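You operate a simulated robot arm through the tools that you are given. There is no shell and no other tool.

Carry out the task below with a simulated robot arm. There is one attempt and no reset: what you move stays moved.

Task
Start the hopper: gates out, air open, pointer in the green, switch on.
Fine: both gates on the chute; the switch comes last.

The check looks at the end state, three seconds after you hand in, the way a careful person would. Anything else that was tipped, shoved, dropped, spilled or broken makes it a failure.

Robot
A 7-joint arm with a fingered hand, fixed in place. Base frame: the origin is at the foot of the arm, x ahead of it, y to its left, z up. Lengths are in mm, angles in degrees, forces in N, time in s.
Its first joint turns from -69.0 to 172.0 degrees. Payload 5 kg.
The TCP is the grasp point between the finger pads, 32 mm short of the fingertips. In the tool frame z runs along the fingers and y along their closing line. Largest opening 160 mm; the body of the gripper starts 89 mm behind the TCP. The gripper is a hand of 3 fingers: y runs from the thumb to the fingers, the wrist lies at [0, 0, -252] in the tool frame.
Orientation is that of the tool frame in the base frame, as [roll, pitch, yaw] about the fixed x, y, z axes, in that order (R = Rz(yaw) Ry(pitch) Rx(roll)). With the fingers straight down and closing along the base's y, the tool's x points along the base's -x, its y along +y and its z along -z.

Tools
- The arm moves only by the tool play_rows. Its argument "series" is a list of rows, each a list of 2 entries, a list of its own where there are three numbers: the turn, a rotation vector about the tool's x, y, z in degrees, then the shift along the tool's x, y, z in mm. In form: [[[wx, wy, wz], [dx, dy, dz]], ...]. A call has 1 to 20 rows; each row is the pose to reach, as a shift and turn from the pose commanded when the call began, along the tool's axes at that moment. A row lasts 0.2 s, in which the tool goes at most 50 mm and 8.6 degrees; a call with a longer step from one row to the next is refused whole. A pose out of reach is approached as far as the arm can. The call stops where the force on the tool passes 40 N (or 10 N more than at its start, if that is more) or the arm is blocked; 0.2 s more then pass. In this call time passes only in rows, and 0.2 s behind the last. The reply holds the time, the measured pose of the TCP, the force on the tool along the base axes, the opening and the grip force, in the units named above and with some noise, with the torque about the TCP (base axes, N m) and any sound that the robot's microphone picked up.
- Cameras (640 x 400 px; columns grow to the right, rows downward): "scene" is fixed at [399.1, 501, 1603.8]; the picture's right is [-0.97, -0.25, 0.00], its down [-0.07, 0.29, -0.96] and it looks along [0.24, -0.93, -0.29] (base axes); focal length 349 px, centre (320, 200). "wrist" rides on the gripper at [65, -4, -116] in the tool frame; the picture's right is [0.06, 1.00, 0.00], its down [-0.87, 0.05, -0.49] and it looks along [-0.49, 0.03, 0.87] (tool axes); focal length 261 px, centre (320, 200). There is no depth. A picture from a camera that has moved, and an enlarged one, comes with that camera's place and axes in the base frame and with its lens.
- camera(camera): a new picture of that camera. No time passes.
- slide_trunk(by): slides the trunk up (or, below 0, down) by that many mm; the arm rides with it, the base frame stays. It gives what a move gives, with no picture.
- finger_targets(finger1, finger2, thumb_bend): sets how far each is bent, from 0 (flat) to 1 (curled in); at 0.3 the hand is open as for a grip, at 0.7 the pads meet at the TCP. One left out holds its place. A second passes; each finger stops where it meets its share of the squeeze, and holds until it gets a number again. It is the only way to open and close the hand. It gives what a move gives, with no picture; readings hold the bend of each and the force on the fingers (four entries, about 0 where the hand has none), thumb and palm.
- close_up(camera, box): a new picture of the part [left, top, right, bottom] of that camera's present view, enlarged. No time passes.
- finish_job(): hands the job in; it is judged then, once.

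Nothing tells you positions but the pictures and the camera data. Unless the task says otherwise, let go and move clear before handing in.

The tools are called after "Request:" as name(argument=value, ...) on one line, values as JSON. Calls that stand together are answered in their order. play_rows: Moves the arm, as the interface text tells. Its arguments: {"type":"object","properties":{"series":{"type":"array","items":{"type":"array"}}},"required":["series"]} The other tools are called the same way: slide_trunk (by) slides the trunk up or down; finger_targets (finger1, finger2, thumb_bend) moves the fingers one by one; camera (camera) takes a picture; close_up (camera, box) takes an enlarged picture of a part of a camera's view; finish_job () hands the job in.

At the start:

```text
time_s: 0.0
eef_pos: [428.7, -529.6, 1501.7]
orientation: [-180.0, 0.0, 179.9]
ft_force: [0.1, -0.2, -0.4]
wrist_torque: [0.04, 0.02, -0.04]
gripper_width: 159.8
grip_force: 0.0
shape: jaw
bend: [0.3, 0.3, 0.3]
finger forces: [0.0, 0.0, 0.0, 0.0, 0.0, 0.0]
trunk travel left (down, up): [-825.0, 115.0]
```

scene: 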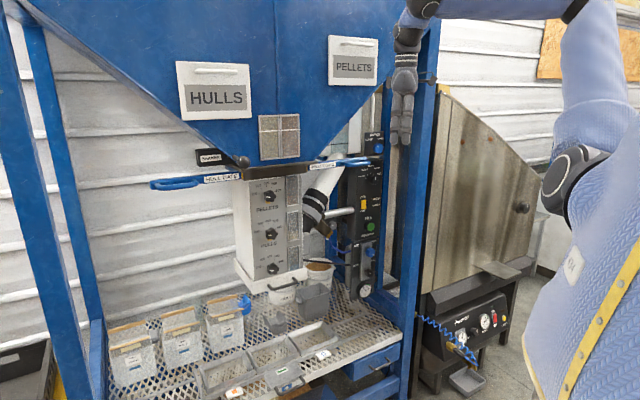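
wrist: 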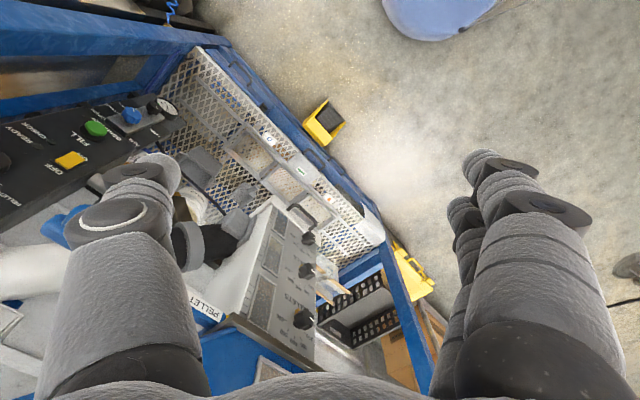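

I see a blue hopper with HULLS and PELLETS signs, two slide gates with blue handles under it, a column of knobs, and a black panel with a gauge and switches. I'll look closer before I move anything.

Request:
close_up(camera="scene", box=[130, 110, 290, 210])

Request:
close_up(camera="scene", box=[280, 120, 408, 200])

Request:
close_up(camera="scene", box=[310, 180, 438, 300])

Request:
close_up(camera="scene", box=[410, 280, 538, 360])

Request:
close_up(camera="scene", box=[230, 150, 358, 300])

Request:
close_up(camera="wrist", box=[0, 80, 210, 240])

```text
4.00 times, centred on (210, 160) of scene
camera zoom: at [399.1, 501.0, 1603.8], right [-0.97, -0.25, 0.0], down [-0.07, 0.29, -0.96], along [0.24, -0.93, -0.29], focal length 1397 px, centre (760, 360)
```

zoom: 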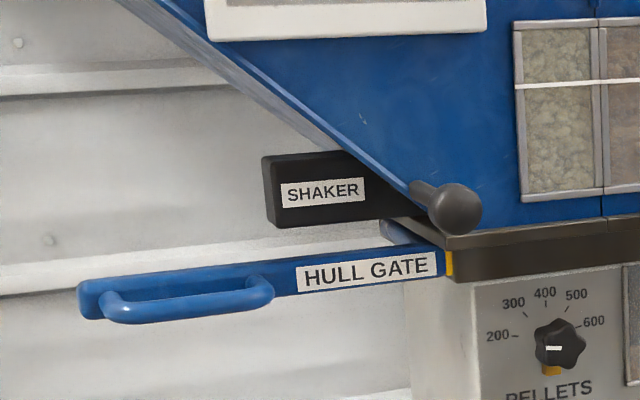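

```text
5.00 times, centred on (344, 160) of scene
camera zoom: at [399.1, 501.0, 1603.8], right [-0.97, -0.25, 0.0], down [-0.07, 0.29, -0.96], along [0.24, -0.93, -0.29], focal length 1747 px, centre (200, 400)
```

zoom: 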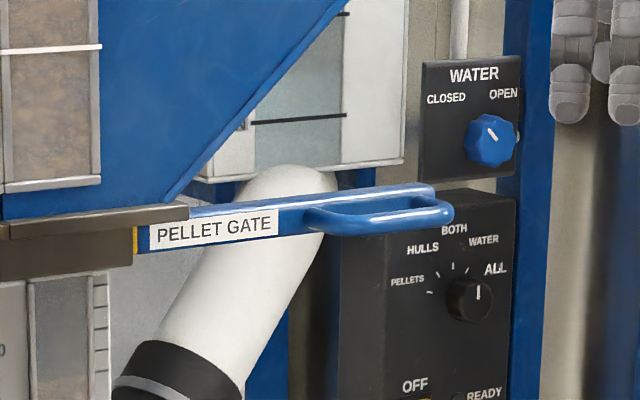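

```text
3.33 times, centred on (374, 240) of scene
camera zoom: at [399.1, 501.0, 1603.8], right [-0.97, -0.25, 0.0], down [-0.07, 0.29, -0.96], along [0.24, -0.93, -0.29], focal length 1164 px, centre (140, 67)
```

zoom: 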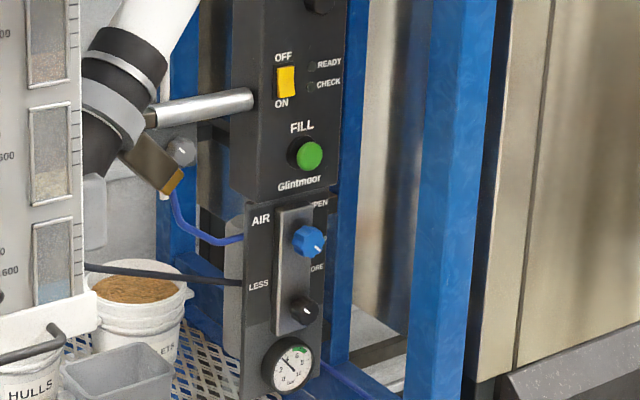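

```text
5.00 times, centred on (474, 320) of scene
camera zoom: at [399.1, 501.0, 1603.8], right [-0.97, -0.25, 0.0], down [-0.07, 0.29, -0.96], along [0.24, -0.93, -0.29], focal length 1747 px, centre (-450, -400)
```

zoom: 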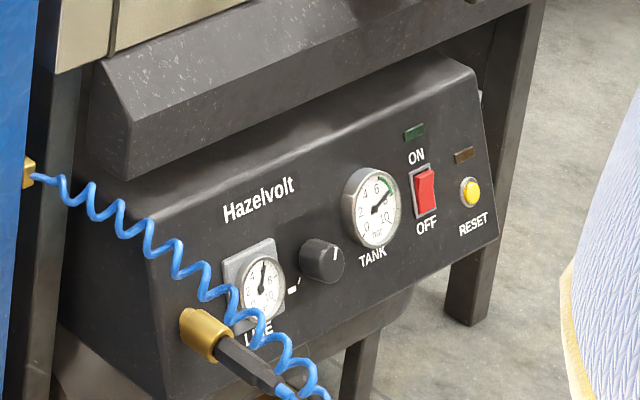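

```text
2.67 times, centred on (294, 225) of scene
camera zoom: at [399.1, 501.0, 1603.8], right [-0.97, -0.25, 0.0], down [-0.07, 0.29, -0.96], along [0.24, -0.93, -0.29], focal length 932 px, centre (389, 133)
```

zoom: 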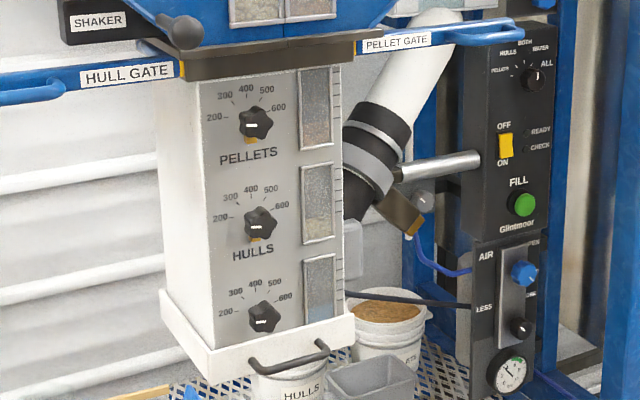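

```text
2.50 times, centred on (105, 160) of wrist
camera zoom: at [362.8, -533.5, 1618.1], right [-0.06, 1.0, 0.0], down [0.87, 0.05, 0.49], along [0.49, 0.03, -0.87], focal length 652 px, centre (858, 300)
```

zoom: 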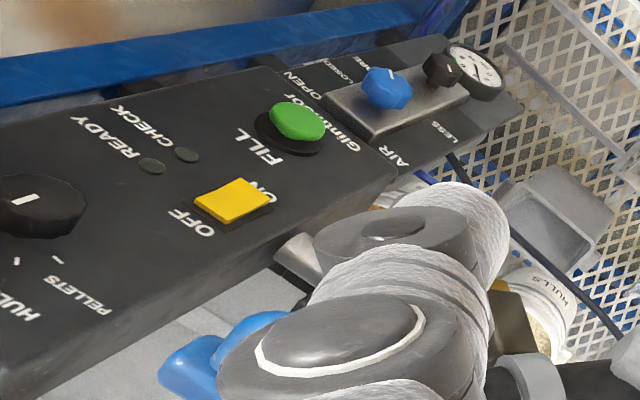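

The panel and hopper seem to face toward (-0.8, 0.6). The yellow switch is near (584,-1027,1120), the AIR knob near (546,-1043,877) and the regulator near (548,-1044,767). I'll yaw and tilt the hand so the wrist camera faces the panel.

Request:
play_rows(series=[[[0, 0, 8], [0, 0, 0]], [[0, 0, 16], [0, 0, 0]], [[0, 0, 24], [0, 0, 0]], [[0, 0, 32], [0, 0, 0]], [[0, 0, 37], [0, 0, 0]]])

Request:
play_rows(series=[[[0, -8, 0], [0, 0, 0]], [[0, -16, 0], [0, 0, 0]], [[0, -24, 0], [0, 0, 0]], [[0, -32, 0], [0, 0, 0]], [[0, -40, 0], [0, 0, 0]]])

Request:
camera(camera="wrist")

Request:
camera(camera="scene")

```text
time_s: 1.2
eef_pos: [429.1, -528.7, 1503.0]
orientation: [180.0, -0.1, 142.9]
ft_force: [-0.1, -0.2, 0.2]
wrist_torque: [0.02, -0.01, -0.01]
gripper_width: 159.6
grip_force: 0.1
shape: jaw
bend: [0.3, 0.3, 0.3]
finger forces: [0.0, 0.0, 0.0, 0.0, 0.1, 0.0]
trunk travel left (down, up): [-825.0, 115.0]
```

```text
time_s: 2.4
eef_pos: [435.0, -524.4, 1509.5]
orientation: [-179.7, 38.8, 143.5]
ft_force: [-0.1, 0.5, 0.9]
wrist_torque: [0.05, 0.06, -0.01]
gripper_width: 160.0
grip_force: 0.1
shape: jaw
bend: [0.3, 0.3, 0.3]
finger forces: [0.0, 0.0, 0.0, 0.0, 0.0, 0.0]
out of reach, approached as far as the arm can: row 5
trunk travel left (down, up): [-825.0, 115.0]
```

```text
taken
camera wrist: at [333.8, -453.8, 1557.9], right [0.56, 0.83, -0.04], down [0.33, -0.17, 0.93], along [0.76, -0.53, -0.37], focal length 261 px, centre (320, 200)
```

wrist: 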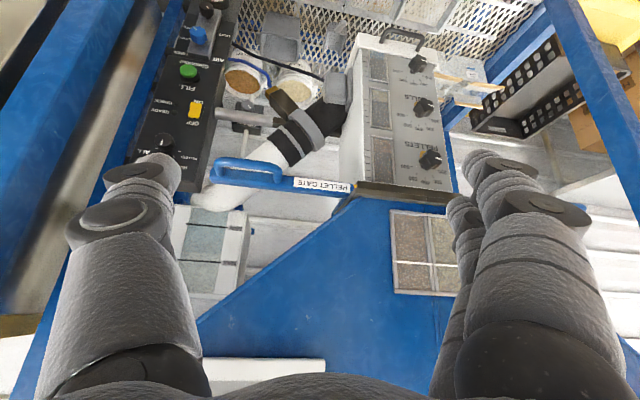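

```text
taken
```

scene: 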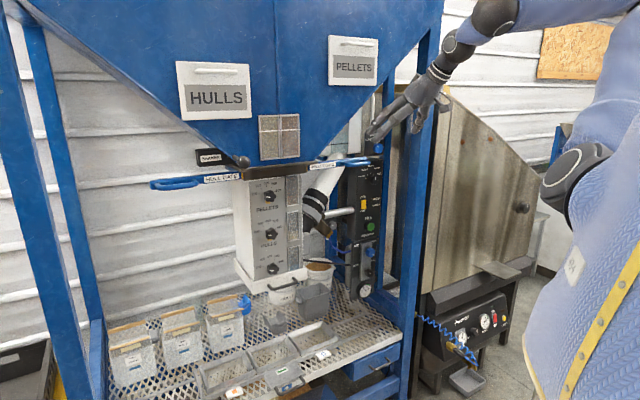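

The wrist view is upside down but shows the gates, panel and column well. I'll take enlarged views to fix positions.

Request:
close_up(camera="wrist", box=[190, 140, 350, 240])

Request:
close_up(camera="wrist", box=[120, 0, 280, 100])

Request:
close_up(camera="wrist", box=[100, 70, 260, 170])

Request:
close_up(camera="wrist", box=[340, 120, 500, 220])

Request:
close_up(camera="scene", box=[330, 240, 410, 300])

```text
4.00 times, centred on (270, 190) of wrist
camera zoom: at [333.8, -453.8, 1557.9], right [0.56, 0.83, -0.04], down [0.33, -0.17, 0.93], along [0.76, -0.53, -0.37], focal length 1043 px, centre (520, 240)
```

zoom: 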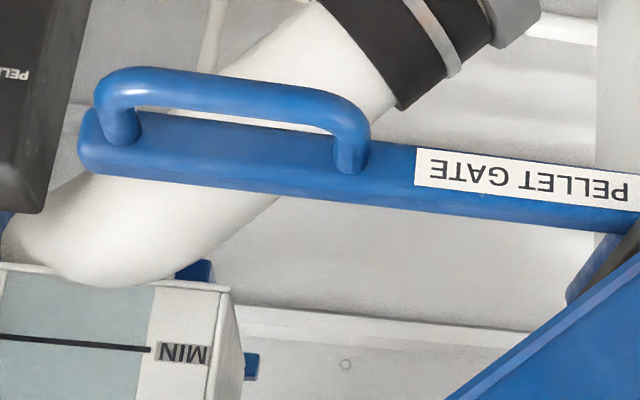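

```text
4.00 times, centred on (200, 50) of wrist
camera zoom: at [333.8, -453.8, 1557.9], right [0.56, 0.83, -0.04], down [0.33, -0.17, 0.93], along [0.76, -0.53, -0.37], focal length 1043 px, centre (800, 800)
```

zoom: 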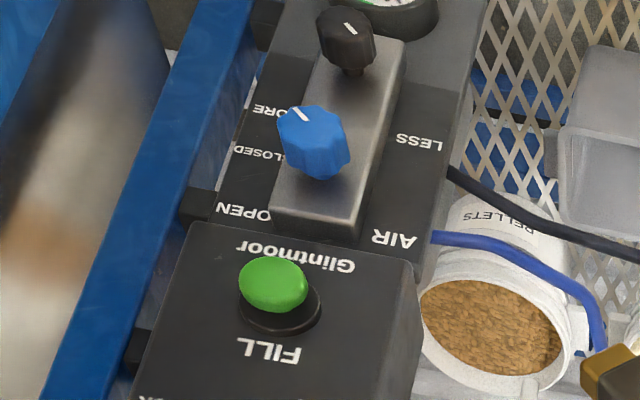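

```text
4.00 times, centred on (180, 120) of wrist
camera zoom: at [333.8, -453.8, 1557.9], right [0.56, 0.83, -0.04], down [0.33, -0.17, 0.93], along [0.76, -0.53, -0.37], focal length 1043 px, centre (880, 520)
```

zoom: 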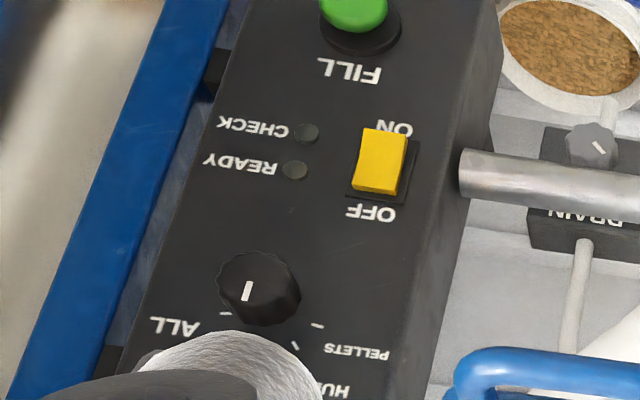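

```text
4.00 times, centred on (420, 170) of wrist
camera zoom: at [333.8, -453.8, 1557.9], right [0.56, 0.83, -0.04], down [0.33, -0.17, 0.93], along [0.76, -0.53, -0.37], focal length 1043 px, centre (-80, 320)
```

zoom: 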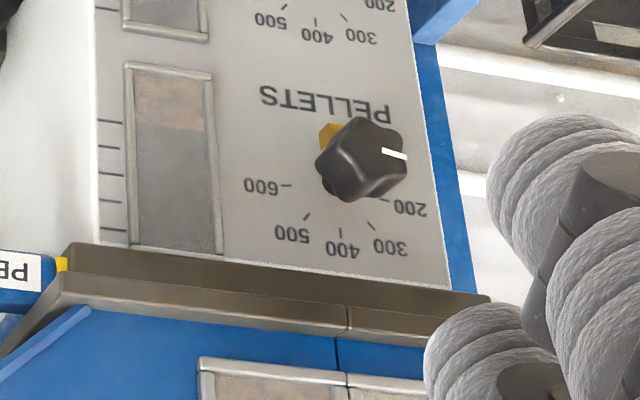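

```text
6.67 times, centred on (370, 270) of scene
camera zoom: at [399.1, 501.0, 1603.8], right [-0.97, -0.25, 0.0], down [-0.07, 0.29, -0.96], along [0.24, -0.93, -0.29], focal length 2329 px, centre (-13, -267)
```

zoom: 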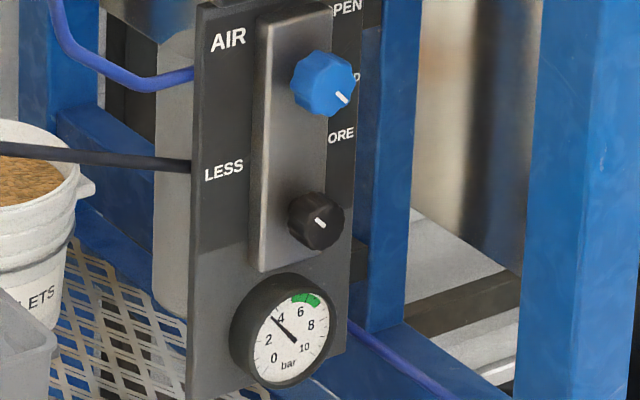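

The structure is turned about 44°: the gates slide along g≈(0.725,0.69), and its front faces n≈(-0.69,0.725). The pellet handle loop is centred near (590,-765,1355). I'll roll the hand so its closing line crosses the loop tube.

Request:
play_rows(series=[[[3.15, 0, 3.9], [0, 0, 0]], [[6.3, 0, 7.8], [0, 0, 0]]])

Request:
play_rows(series=[[[0, 0, -8.5], [0, 0, 0]], [[0, 0, -17], [0, 0, 0]], [[0, 0, -25.5], [0, 0, 0]], [[0, 0, -34], [0, 0, 0]], [[0, 0, -42.5], [0, 0, 0]], [[0, 0, -51], [0, 0, 0]], [[0, 0, -59.5], [0, 0, 0]], [[0, 0, -68], [0, 0, 0]], [[0, 0, -76.5], [0, 0, 0]], [[0, 0, -85], [0, 0, 0]], [[0, 0, -90], [0, 0, 0]]])

Request:
camera(camera="wrist")

Request:
camera(camera="scene")

```text
time_s: 3.0
eef_pos: [437.4, -519.9, 1510.2]
orientation: [-179.7, 40.1, 133.0]
ft_force: [0.4, 1.2, -0.8]
wrist_torque: [-0.1, 0.04, -0.11]
gripper_width: 160.0
grip_force: 0.2
shape: jaw
bend: [0.3, 0.3, 0.3]
finger forces: [0.1, 0.0, 0.0, 0.1, 0.0, 0.0]
out of reach, approached as far as the arm can: row 1
trunk travel left (down, up): [-825.0, 115.0]
```

```text
time_s: 5.4
eef_pos: [436.1, -528.4, 1509.5]
orientation: [-139.9, 0.3, -136.9]
ft_force: [0.0, -0.3, 0.3]
wrist_torque: [0.0, -0.02, 0.04]
gripper_width: 159.9
grip_force: 0.1
shape: jaw
bend: [0.3, 0.3, 0.3]
finger forces: [0.0, 0.0, 0.0, 0.0, 0.0, 0.0]
out of reach, approached as far as the arm can: row 9, 10
trunk travel left (down, up): [-825.0, 115.0]
```

```text
taken
camera wrist: at [338.1, -520.7, 1600.0], right [-0.57, 0.52, -0.64], down [0.39, 0.85, 0.34], along [0.73, -0.05, -0.69], focal length 261 px, centre (320, 200)
```

wrist: 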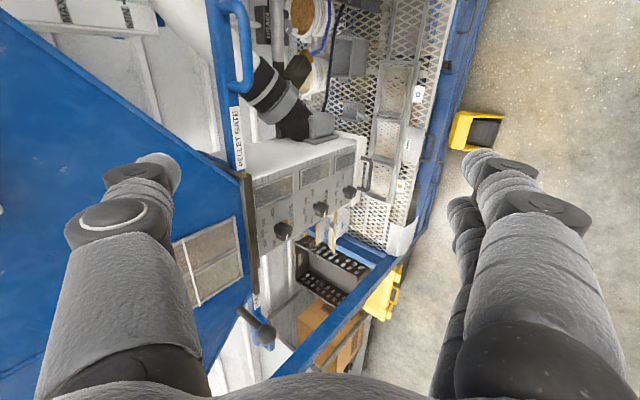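

```text
taken
```

scene: 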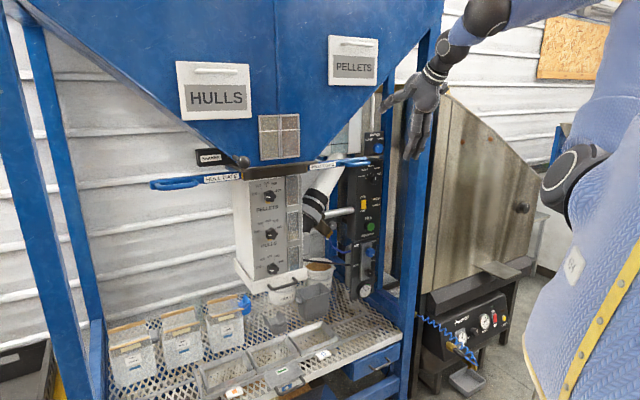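

The orientation works: tool x lies along -g and the tilt is 40°. I'll zoom in on the handle to pin it down.

Request:
close_up(camera="wrist", box=[180, 0, 308, 80])

Request:
close_up(camera="wrist", box=[160, 80, 352, 200])

Request:
close_up(camera="scene", box=[300, 135, 396, 195])

```text
5.00 times, centred on (244, 40) of wrist
camera zoom: at [338.1, -520.7, 1600.0], right [-0.57, 0.52, -0.64], down [0.39, 0.85, 0.34], along [0.73, -0.05, -0.69], focal length 1303 px, centre (700, 1000)
```

zoom: 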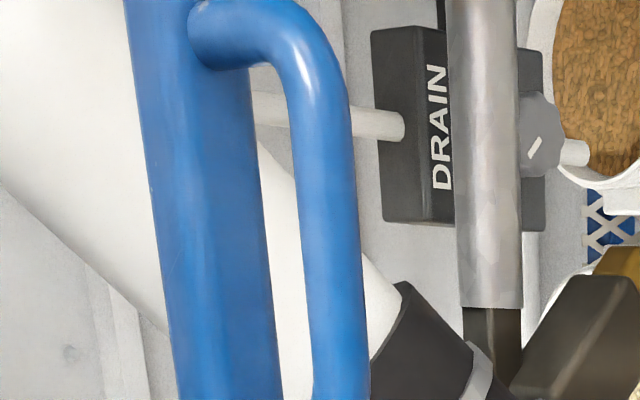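

```text
3.33 times, centred on (256, 140) of wrist
camera zoom: at [338.1, -520.7, 1600.0], right [-0.57, 0.52, -0.64], down [0.39, 0.85, 0.34], along [0.73, -0.05, -0.69], focal length 869 px, centre (533, 400)
```

zoom: 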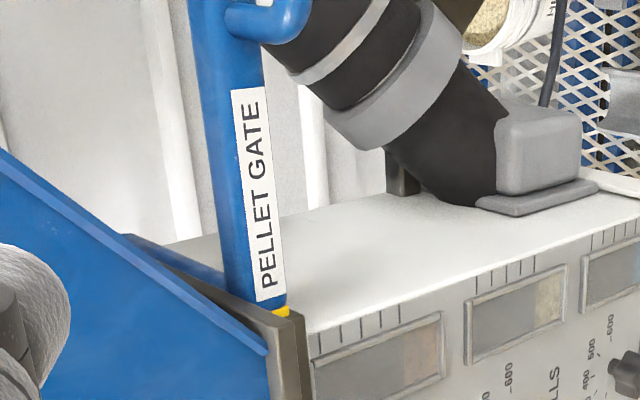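

```text
6.67 times, centred on (348, 165) of scene
camera zoom: at [399.1, 501.0, 1603.8], right [-0.97, -0.25, 0.0], down [-0.07, 0.29, -0.96], along [0.24, -0.93, -0.29], focal length 2329 px, centre (133, 433)
```

zoom: 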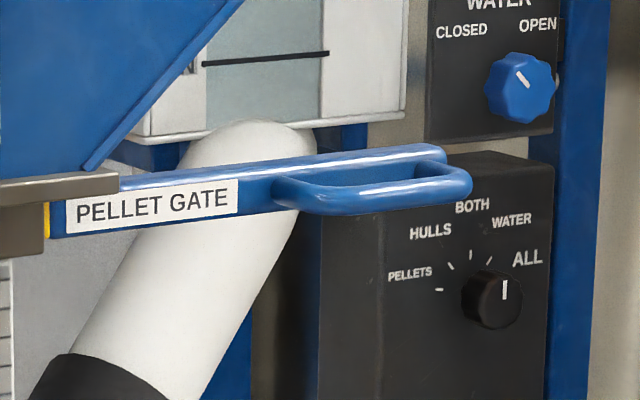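

The loop tube is about 14 mm thick and stands 44 mm off the bar, with its middle near (578,-771,1354). I'll partly close the hand so the thumb can enter the loop, then move to a standoff point.

Request:
finger_targets(finger1=0.55, finger2=0.55, thumb_bend=0.57)

Request:
play_rows(series=[[[0, 0, 0], [12, -22, 37]], [[0, 0, 0], [25, -44, 73]], [[0, 0, 0], [37, -66, 110]], [[0, 0, 0], [50, -88, 147]], [[0, 0, 0], [62, -110, 184]]])

Request:
camera(camera="wrist")

Request:
camera(camera="scene")

```text
time_s: 6.4
eef_pos: [437.2, -528.4, 1509.0]
orientation: [-140.1, 0.3, -137.0]
ft_force: [0.0, 0.3, 0.0]
wrist_torque: [0.03, -0.02, -0.01]
gripper_width: 65.9
grip_force: 0.1
shape: fingers
bend: [0.55, 0.55, 0.56]
finger forces: [0.0, 0.0, 0.1, 0.0, 0.0, 0.0]
trunk travel left (down, up): [-825.0, 115.0]
```

```text
time_s: 7.6
eef_pos: [530.1, -720.4, 1435.6]
orientation: [-140.1, 0.2, -137.0]
ft_force: [0.5, -0.2, -0.5]
wrist_torque: [-0.01, 0.02, 0.02]
gripper_width: 65.4
grip_force: 0.1
shape: fingers
bend: [0.55, 0.55, 0.56]
finger forces: [0.0, 0.0, 0.0, 0.0, 0.0, 0.0]
trunk travel left (down, up): [-825.0, 115.0]
```

```text
taken
camera wrist: at [431.6, -713.3, 1526.0], right [-0.57, 0.52, -0.64], down [0.39, 0.85, 0.35], along [0.73, -0.05, -0.69], focal length 261 px, centre (320, 200)
```

wrist: 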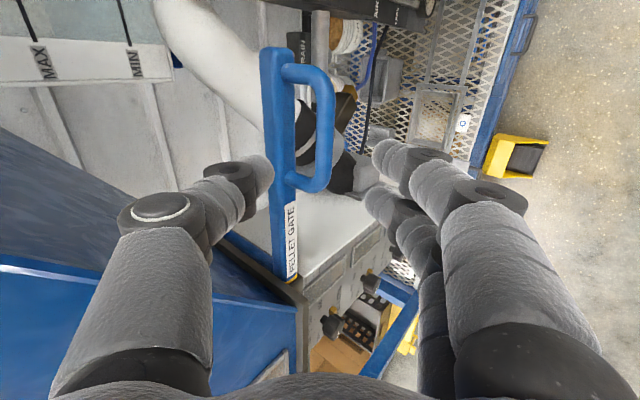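

```text
taken
```

scene: 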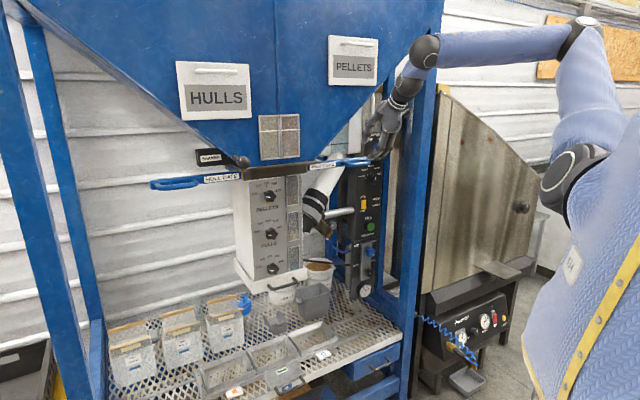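

The hand is lined up over the loop. I'll bring the thumb in a bit more so it clears the bar, then check.

Request:
finger_targets(thumb_bend=0.63)

Request:
play_rows(series=[[[0, 0, 0], [0, 2, 25]], [[0, 0, 0], [0, 3, 50]]])

Request:
camera(camera="wrist")

```text
time_s: 8.6
eef_pos: [529.0, -719.2, 1436.6]
orientation: [-140.1, 0.2, -137.0]
ft_force: [0.4, -1.0, 0.6]
wrist_torque: [0.02, 0.0, -0.02]
gripper_width: 51.8
grip_force: 0.0
shape: fingers
bend: [0.55, 0.55, 0.63]
finger forces: [0.0, 0.0, 0.0, 0.0, 0.0, 0.0]
trunk travel left (down, up): [-825.0, 115.0]
```

```text
time_s: 9.2
eef_pos: [550.2, -741.8, 1396.3]
orientation: [-140.0, 0.2, -137.0]
ft_force: [0.4, -0.4, -0.9]
wrist_torque: [-0.02, 0.01, -0.01]
gripper_width: 52.3
grip_force: 0.0
shape: fingers
bend: [0.55, 0.55, 0.63]
finger forces: [0.1, 0.0, 0.1, 0.0, 0.0, 0.0]
trunk travel left (down, up): [-825.0, 115.0]
```

```text
taken
camera wrist: at [452.4, -733.7, 1486.9], right [-0.56, 0.52, -0.64], down [0.39, 0.85, 0.35], along [0.73, -0.06, -0.69], focal length 261 px, centre (320, 200)
```

wrist: 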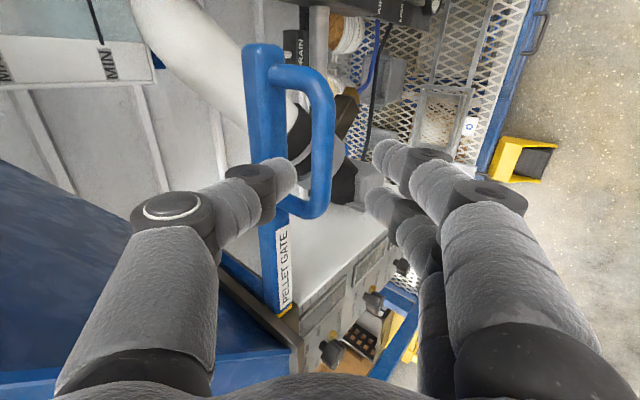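

The thumb is aligned with the gap. I'll descend into the loop.

Request:
play_rows(series=[[[0, 0, 0], [2, 1, 17]], [[0, 0, 0], [4, 1, 34]], [[0, 0, 0], [6, 1, 48]]])

Request:
camera(camera="wrist")

Request:
close_up(camera="scene", box=[300, 110, 428, 190])

```text
time_s: 10.0
eef_pos: [566.1, -765.2, 1357.3]
orientation: [-140.0, 0.2, -137.0]
ft_force: [-0.5, -0.4, 0.2]
wrist_torque: [0.01, 0.02, 0.0]
gripper_width: 52.2
grip_force: 0.0
shape: fingers
bend: [0.55, 0.55, 0.63]
finger forces: [0.0, 0.0, 0.0, 0.0, 0.0, 0.0]
trunk travel left (down, up): [-825.0, 115.0]
```

```text
taken
camera wrist: at [468.1, -758.3, 1449.0], right [-0.57, 0.52, -0.64], down [0.39, 0.85, 0.34], along [0.73, -0.06, -0.69], focal length 261 px, centre (320, 200)
```

wrist: 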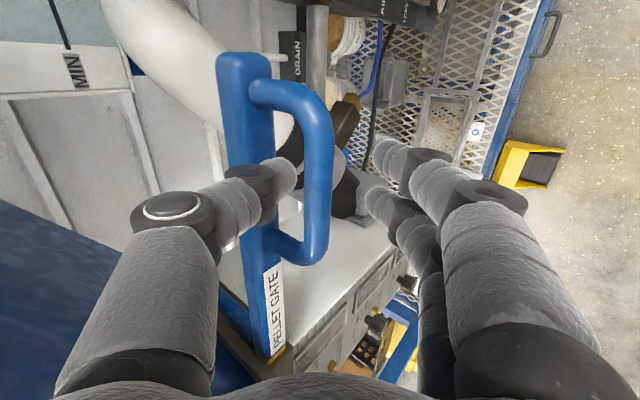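

```text
5.00 times, centred on (364, 150) of scene
camera zoom: at [399.1, 501.0, 1603.8], right [-0.97, -0.25, 0.0], down [-0.07, 0.29, -0.96], along [0.24, -0.93, -0.29], focal length 1747 px, centre (100, 450)
```

zoom: 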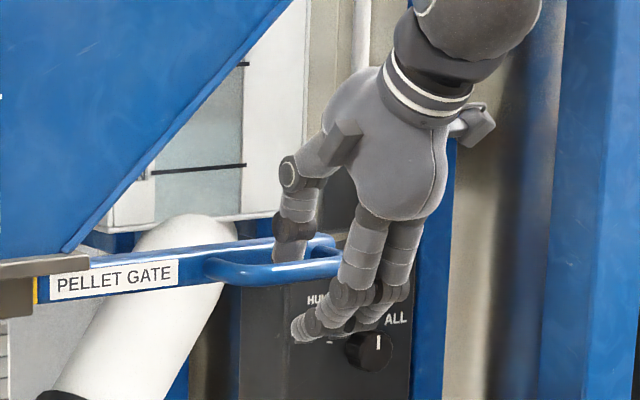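

The thumb is in the gap and the fingers are outside. I'll close on the tube.

Request:
finger_targets(finger1=0.7, finger2=0.7, thumb_bend=0.7)

Request:
camera(camera="wrist")

```text
time_s: 11.0
eef_pos: [566.7, -766.7, 1357.9]
orientation: [-140.0, 0.3, -137.1]
ft_force: [1.7, -2.8, -2.6]
wrist_torque: [-0.04, 0.02, 0.02]
gripper_width: 18.7
grip_force: 3.8
shape: fingers
bend: [0.69, 0.68, 0.68]
finger forces: [1.3, 1.7, 0.0, 0.0, 4.9, 0.1]
trunk travel left (down, up): [-825.0, 115.0]
```

```text
taken
camera wrist: at [468.4, -758.5, 1448.9], right [-0.57, 0.52, -0.64], down [0.39, 0.85, 0.35], along [0.73, -0.06, -0.69], focal length 261 px, centre (320, 200)
```

wrist: 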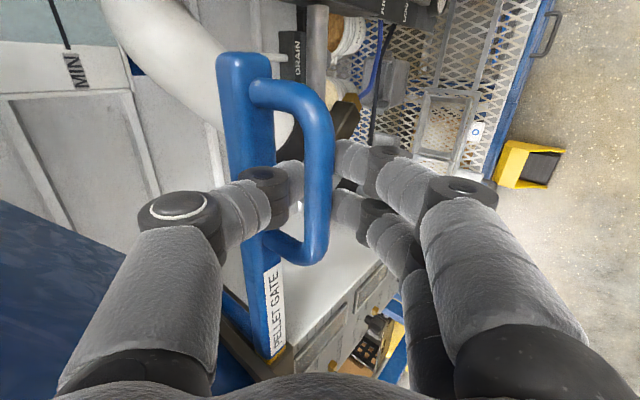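

Contact made at 18.7 mm. I'll squeeze firmer and pull outward along tool +x.

Request:
finger_targets(finger1=0.8, finger2=0.8, thumb_bend=0.8)

Request:
play_rows(series=[[[0, 0, 0], [10, 0, 0]], [[0, 0, 0], [20, 0, 0]], [[0, 0, 0], [30, 0, 0]], [[0, 0, 0], [40, 0, 0]]])

Request:
camera(camera="wrist")

```text
time_s: 12.0
eef_pos: [568.0, -768.8, 1356.8]
orientation: [-140.1, 0.2, -136.9]
ft_force: [8.9, -9.7, -15.7]
wrist_torque: [-0.02, -0.01, 0.01]
gripper_width: 15.3
grip_force: 24.0
shape: fingers
bend: [0.73, 0.72, 0.7]
finger forces: [12.4, 12.7, 0.0, 0.0, 22.3, 0.0]
trunk travel left (down, up): [-825.0, 115.0]
```

```text
time_s: 13.0
eef_pos: [538.6, -795.7, 1356.1]
orientation: [-140.1, 0.3, -137.0]
ft_force: [14.3, -10.1, -14.0]
wrist_torque: [-0.04, -0.05, 0.0]
gripper_width: 15.2
grip_force: 23.6
shape: fingers
bend: [0.73, 0.72, 0.7]
finger forces: [11.4, 11.8, 0.0, 0.1, 24.2, 0.1]
trunk travel left (down, up): [-825.0, 115.0]
```

```text
taken
camera wrist: at [441.4, -788.4, 1446.8], right [-0.57, 0.52, -0.64], down [0.39, 0.85, 0.35], along [0.73, -0.05, -0.69], focal length 261 px, centre (320, 200)
```

wrist: 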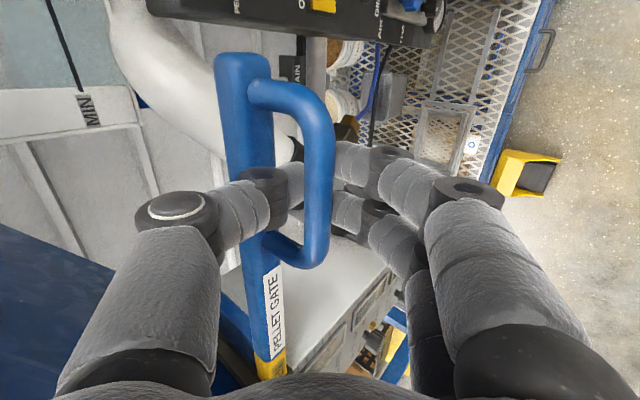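

The gate slides with the hand, and more of the yellow mark now shows. I'll keep pulling.

Request:
play_rows(series=[[[0, 0, 0], [12, 0, 0]], [[0, 0, 0], [24, 0, 0]], [[0, 0, 0], [36, 0, 0]], [[0, 0, 0], [48, 0, 0]], [[0, 0, 0], [60, 0, 0]]])

Request:
camera(camera="wrist")

Request:
camera(camera="scene")

```text
time_s: 13.9
eef_pos: [516.4, -818.7, 1355.5]
orientation: [-140.1, 0.7, -136.5]
ft_force: [34.9, 1.1, -12.0]
wrist_torque: [0.01, -0.3, 0.31]
gripper_width: 15.6
grip_force: 22.8
shape: fingers
bend: [0.73, 0.72, 0.69]
finger forces: [10.2, 10.9, 0.0, 0.1, 25.5, 0.1]
trunk travel left (down, up): [-825.0, 115.0]
stopped in row 4: the force on the tool passed its limit at 41 N (the readings are from after the stop); the commanded pose is now the measured one
```

```text
taken
camera wrist: at [417.9, -811.0, 1445.8], right [-0.57, 0.52, -0.64], down [0.38, 0.85, 0.35], along [0.73, -0.04, -0.68], focal length 261 px, centre (320, 200)
```

wrist: 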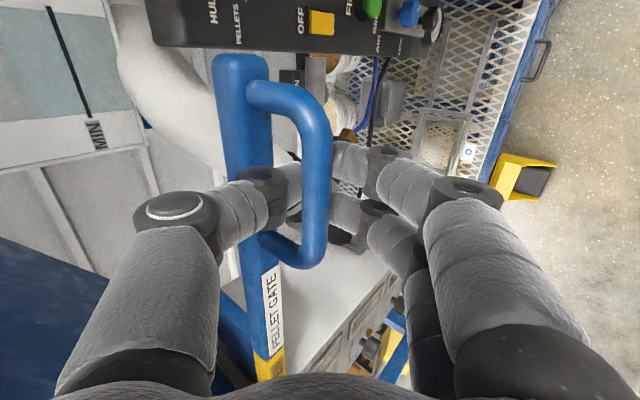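

```text
taken
```

scene: 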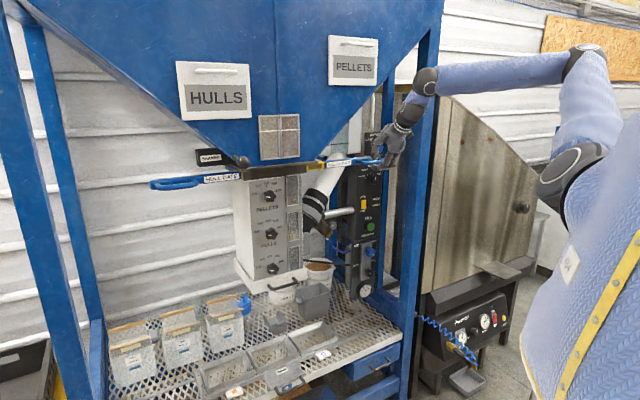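

It stopped after about 72 mm with rising force. I'll check whether that is the gate's end stop or something the hand touched.

Request:
close_up(camera="scene", box=[290, 90, 450, 190])

Request:
close_up(camera="wrist", box=[200, 240, 360, 400])

```text
4.00 times, centred on (370, 140) of scene
camera zoom: at [399.1, 501.0, 1603.8], right [-0.97, -0.25, 0.0], down [-0.07, 0.29, -0.96], along [0.24, -0.93, -0.29], focal length 1397 px, centre (120, 440)
```

zoom: 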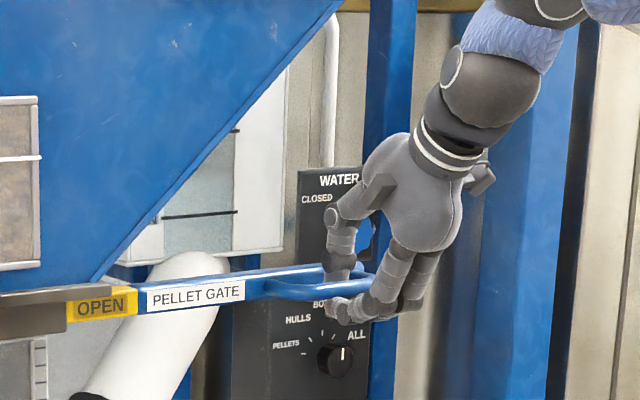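

```text
2.50 times, centred on (280, 320) of wrist
camera zoom: at [417.9, -811.0, 1445.8], right [-0.57, 0.52, -0.64], down [0.38, 0.85, 0.35], along [0.73, -0.04, -0.68], focal length 652 px, centre (420, -100)
```

zoom: 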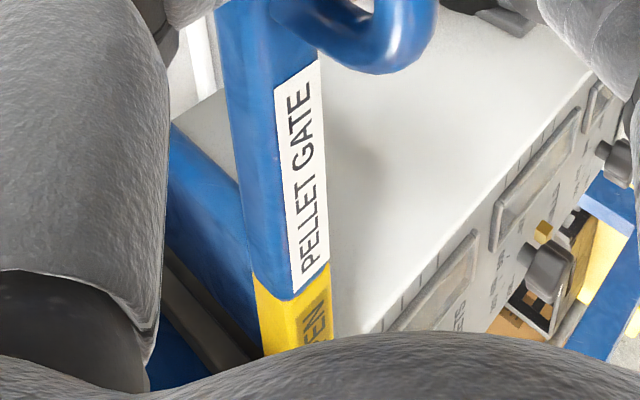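

The yellow OPEN mark is fully exposed. I'll give one more small pull to confirm the stop.

Request:
play_rows(series=[[[0, 0, 0], [4, 0, 0]], [[0, 0, 0], [8, 0, 0]], [[0, 0, 0], [12, 0, 0]]])

Request:
close_up(camera="scene", box=[290, 140, 386, 200])

```text
time_s: 14.7
eef_pos: [507.2, -825.2, 1355.7]
orientation: [-140.2, 0.4, -136.6]
ft_force: [35.6, 8.6, -17.9]
wrist_torque: [0.25, -0.17, 0.4]
gripper_width: 16.4
grip_force: 23.9
shape: fingers
bend: [0.73, 0.73, 0.69]
finger forces: [11.1, 10.9, 0.0, 0.0, 26.9, 0.0]
trunk travel left (down, up): [-825.0, 115.0]
```

```text
6.67 times, centred on (338, 170) of scene
camera zoom: at [399.1, 501.0, 1603.8], right [-0.97, -0.25, 0.0], down [-0.07, 0.29, -0.96], along [0.24, -0.93, -0.29], focal length 2329 px, centre (200, 400)
```

zoom: 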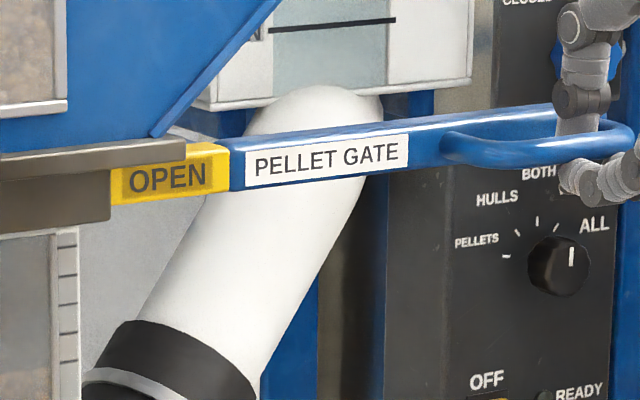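

The yellow length no longer changes, so the pellet gate is at its stop. I'll release and back out.

Request:
finger_targets(finger1=0.55, finger2=0.55, thumb_bend=0.63)

Request:
camera(camera="wrist")

```text
time_s: 15.7
eef_pos: [501.3, -825.6, 1359.0]
orientation: [-140.0, 0.5, -136.8]
ft_force: [0.6, 0.6, 0.8]
wrist_torque: [-0.03, 0.04, 0.02]
gripper_width: 51.2
grip_force: 0.2
shape: fingers
bend: [0.55, 0.55, 0.63]
finger forces: [0.0, 0.0, 0.1, 0.1, 0.0, 0.0]
trunk travel left (down, up): [-825.0, 115.0]
```

```text
taken
camera wrist: at [403.8, -819.0, 1448.5], right [-0.57, 0.52, -0.64], down [0.39, 0.85, 0.35], along [0.73, -0.05, -0.68], focal length 261 px, centre (320, 200)
```

wrist: 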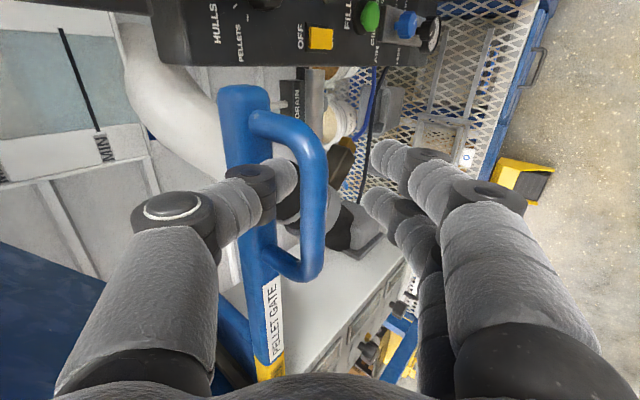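

The loop is free in the hand. I'll shift slightly and retract along the fingers.

Request:
play_rows(series=[[[0, 0, 0], [0, -5, 0]], [[0, 0, 0], [0, -5, -20]], [[0, 0, 0], [0, -4, -50]], [[0, 0, 0], [0, -2, -90]], [[0, 0, 0], [0, 0, -130]]])

Request:
camera(camera="wrist")

Request:
camera(camera="scene")

```text
time_s: 16.9
eef_pos: [442.2, -764.5, 1458.4]
orientation: [-139.9, 0.4, -136.5]
ft_force: [-0.6, -0.5, -0.2]
wrist_torque: [0.0, -0.02, -0.03]
gripper_width: 51.1
grip_force: 0.0
shape: fingers
bend: [0.55, 0.55, 0.63]
finger forces: [0.1, 0.1, 0.1, 0.0, 0.0, 0.0]
trunk travel left (down, up): [-825.0, 115.0]
```

```text
taken
camera wrist: at [343.9, -756.7, 1549.5], right [-0.57, 0.52, -0.64], down [0.38, 0.86, 0.35], along [0.73, -0.05, -0.68], focal length 261 px, centre (320, 200)
```

wrist: 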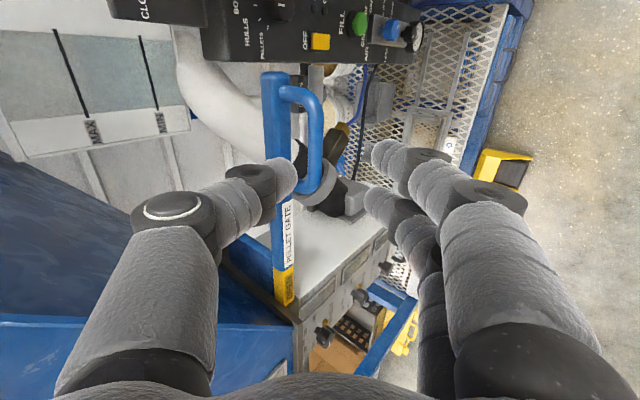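

```text
taken
```

scene: 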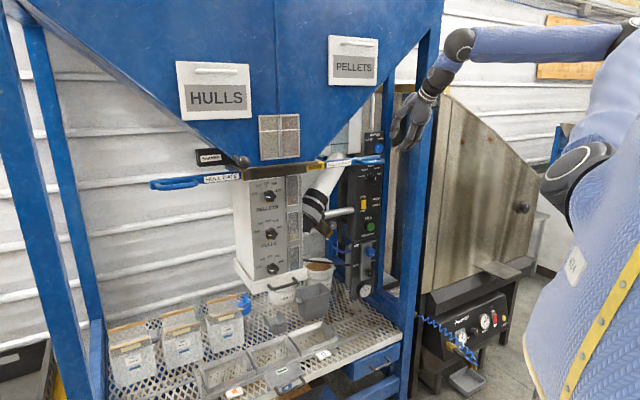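

The pellet gate is out. The hull handle should be near (1036,-333,1357). I'll back away from the hopper face, travel along it clear of the shaker lever at (850,-386,1419), and look again.

Request:
play_rows(series=[[[0, 0, 0], [0, 31, -26]], [[0, 0, 0], [0, 61, -52]], [[0, 0, 0], [0, 92, -77]], [[0, 0, 0], [0, 122, -103]], [[0, 0, 0], [0, 153, -129]]])

Request:
play_rows(series=[[[0, 0, 0], [-40, 0, 0]], [[0, 0, 0], [-80, 0, 0]], [[0, 0, 0], [-120, 0, 0]], [[0, 0, 0], [-160, 0, 0]], [[0, 0, 0], [-200, 0, 0]], [[0, 0, 0], [-240, 0, 0]], [[0, 0, 0], [-280, 0, 0]], [[0, 0, 0], [-320, 0, 0]], [[0, 0, 0], [-360, 0, 0]], [[0, 0, 0], [-400, 0, 0]], [[0, 0, 0], [-440, 0, 0]], [[0, 0, 0], [-480, 0, 0]], [[0, 0, 0], [-520, 0, 0]], [[0, 0, 0], [-560, 0, 0]], [[0, 0, 0], [-600, 0, 0]], [[0, 0, 0], [-640, 0, 0]], [[0, 0, 0], [-680, 0, 0]]])

Request:
camera(camera="wrist")

Request:
camera(camera="scene")

```text
time_s: 18.1
eef_pos: [318.1, -649.8, 1483.9]
orientation: [-139.9, 0.5, -136.7]
ft_force: [-1.2, 1.0, -0.5]
wrist_torque: [0.0, -0.03, 0.08]
gripper_width: 51.4
grip_force: 0.1
shape: fingers
bend: [0.55, 0.55, 0.63]
finger forces: [0.1, 0.0, 0.0, 0.1, 0.1, 0.1]
out of reach, approached as far as the arm can: row 4, 5
trunk travel left (down, up): [-825.0, 115.0]
```

```text
time_s: 21.7
eef_pos: [780.6, -307.2, 1459.8]
orientation: [-141.6, 4.0, -133.7]
ft_force: [-0.1, 0.2, 0.0]
wrist_torque: [-0.02, 0.0, -0.01]
gripper_width: 51.4
grip_force: 0.0
shape: fingers
bend: [0.55, 0.55, 0.63]
finger forces: [0.1, 0.0, 0.1, 0.1, 0.0, 0.0]
out of reach, approached as far as the arm can: row 1, 2, 3, 4, 12, 13, 14, 15, 16, 17
trunk travel left (down, up): [-825.0, 115.0]
```

```text
taken
camera wrist: at [681.1, -310.7, 1547.4], right [-0.58, 0.53, -0.62], down [0.33, 0.85, 0.41], along [0.75, 0.03, -0.67], focal length 261 px, centre (320, 200)
```

wrist: 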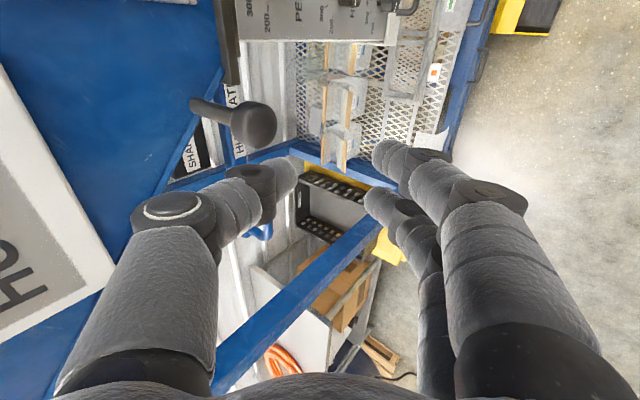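

```text
taken
```

scene: 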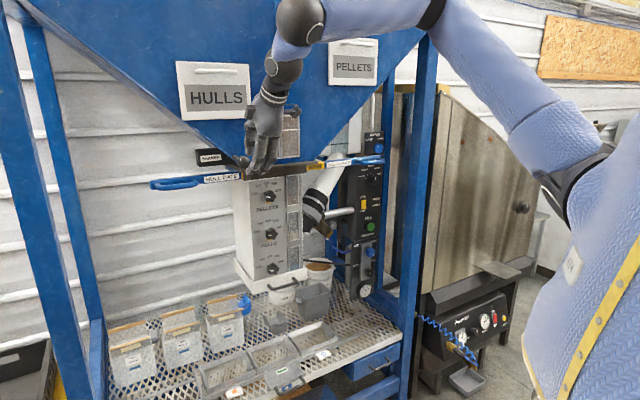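

The arm hit a wrist limit near the shaker lever. It seems to prefer leaning toward +g, so I'll back off from the hopper face and lean the tool that way.

Request:
play_rows(series=[[[0, 0, 0], [-2, 31, -25]], [[0, 0, 0], [-4, 63, -49]], [[0, -8, 0], [-4, 63, -49]], [[0, -16, 0], [-4, 63, -49]]])

Request:
camera(camera="wrist")

```text
time_s: 22.7
eef_pos: [723.3, -252.1, 1459.9]
orientation: [-139.8, 16.7, -123.3]
ft_force: [0.5, 0.2, -0.3]
wrist_torque: [0.05, -0.04, 0.09]
gripper_width: 51.4
grip_force: 0.0
shape: fingers
bend: [0.55, 0.55, 0.63]
finger forces: [0.1, 0.0, 0.0, 0.0, 0.0, 0.1]
out of reach, approached as far as the arm can: row 1, 2
trunk travel left (down, up): [-825.0, 115.0]
```

```text
taken
camera wrist: at [612.5, -287.1, 1527.1], right [-0.57, 0.52, -0.64], down [0.1, 0.81, 0.58], along [0.82, 0.26, -0.51], focal length 261 px, centre (320, 200)
```

wrist: 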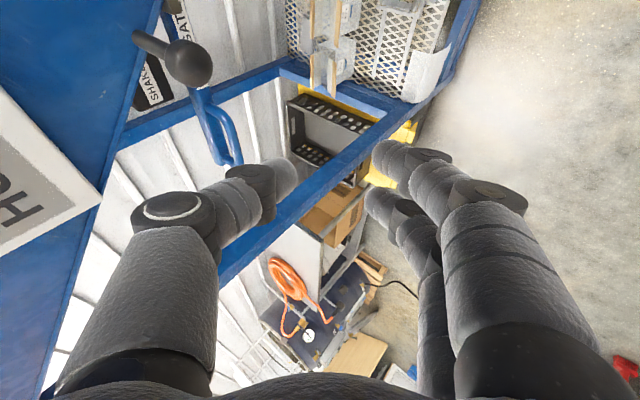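

The leaned orientation works and keeps the closing line across the tube. I'll move along g first, away from the lever, then in to a point behind the hull handle.

Request:
play_rows(series=[[[0, 0, 0], [-33, 0, 13]], [[0, 0, 0], [-65, 0, 25]], [[0, 0, 0], [-98, 0, 38]], [[0, 0, 0], [-130, 0, 51]], [[0, 0, 0], [-122, -25, 72]], [[0, 0, 0], [-114, -50, 93]], [[0, 0, 0], [-106, -76, 114]], [[0, 0, 0], [-98, -101, 136]]])

Request:
camera(camera="wrist")

Request:
camera(camera="scene")

```text
time_s: 24.5
eef_pos: [921.6, -252.5, 1447.9]
orientation: [-139.8, 16.5, -123.4]
ft_force: [-0.4, -0.3, -0.7]
wrist_torque: [-0.01, 0.01, 0.02]
gripper_width: 51.5
grip_force: 0.0
shape: fingers
bend: [0.55, 0.55, 0.63]
finger forces: [0.1, 0.0, 0.1, 0.0, 0.0, 0.0]
out of reach, approached as far as the arm can: row 4
trunk travel left (down, up): [-825.0, 115.0]
```

```text
taken
camera wrist: at [811.8, -286.3, 1516.6], right [-0.57, 0.52, -0.64], down [0.11, 0.81, 0.57], along [0.82, 0.26, -0.52], focal length 261 px, centre (320, 200)
```

wrist: 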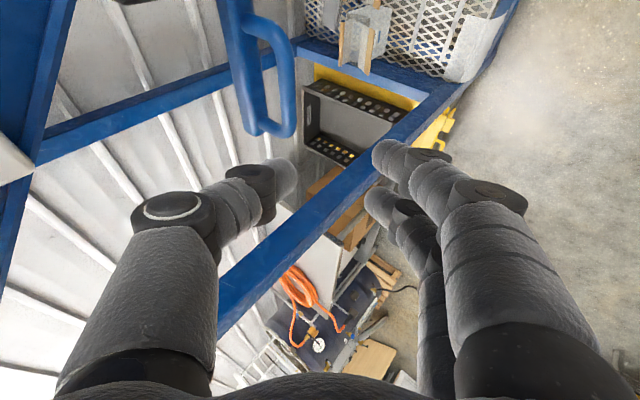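

```text
taken
```

scene: 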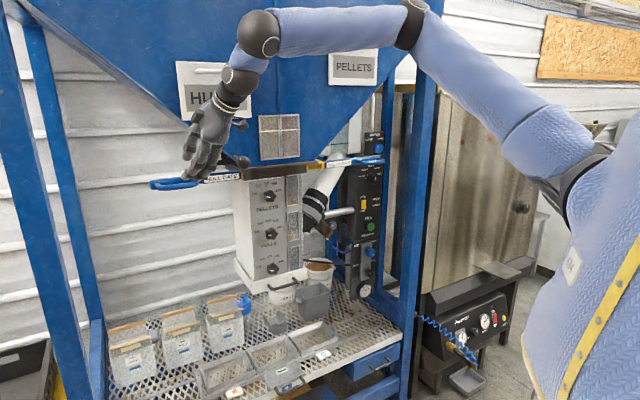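

The loop is ahead, slightly to the left in the view. I'll step closer in stages and re-centre by eye.

Request:
play_rows(series=[[[0, 0, 0], [7, -15, 15]], [[0, 0, 0], [15, -30, 30]], [[0, 0, 0], [18, -31, 55]]])

Request:
camera(camera="wrist")

Request:
close_up(camera="scene", box=[130, 80, 290, 200])

```text
time_s: 25.3
eef_pos: [964.2, -295.0, 1424.2]
orientation: [-139.7, 16.4, -123.5]
ft_force: [0.8, -0.2, -0.8]
wrist_torque: [0.01, 0.03, 0.03]
gripper_width: 51.4
grip_force: 0.1
shape: fingers
bend: [0.55, 0.55, 0.63]
finger forces: [0.0, 0.1, 0.1, 0.0, 0.0, 0.0]
trunk travel left (down, up): [-825.0, 115.0]
```

```text
taken
camera wrist: at [855.1, -328.6, 1491.3], right [-0.57, 0.52, -0.64], down [0.11, 0.81, 0.57], along [0.82, 0.26, -0.52], focal length 261 px, centre (320, 200)
```

wrist: 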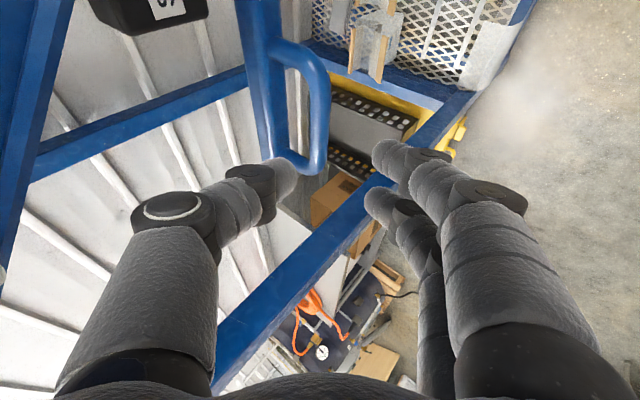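

```text
3.33 times, centred on (210, 140) of scene
camera zoom: at [399.1, 501.0, 1603.8], right [-0.97, -0.25, 0.0], down [-0.07, 0.29, -0.96], along [0.24, -0.93, -0.29], focal length 1164 px, centre (687, 400)
```

zoom: 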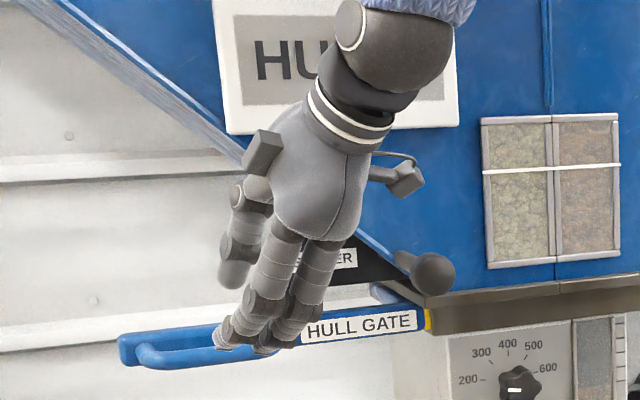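

Centred now, with about 62 mm left along the fingers. I'll go in two steps.

Request:
play_rows(series=[[[0, 0, 0], [6, -1, 18]], [[0, 0, 0], [12, -2, 36]]])

Request:
camera(camera="wrist")

```text
time_s: 25.9
eef_pos: [983.5, -313.1, 1394.7]
orientation: [-139.8, 16.5, -123.5]
ft_force: [0.8, 0.0, 0.0]
wrist_torque: [0.04, 0.0, 0.0]
gripper_width: 51.8
grip_force: 0.0
shape: fingers
bend: [0.55, 0.55, 0.63]
finger forces: [0.0, 0.0, 0.1, 0.1, 0.0, 0.1]
trunk travel left (down, up): [-825.0, 115.0]
```

```text
taken
camera wrist: at [873.0, -346.2, 1462.7], right [-0.57, 0.52, -0.64], down [0.11, 0.81, 0.57], along [0.82, 0.26, -0.52], focal length 261 px, centre (320, 200)
```

wrist: 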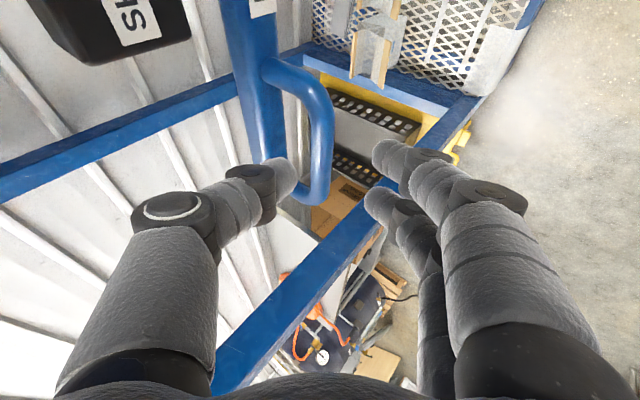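

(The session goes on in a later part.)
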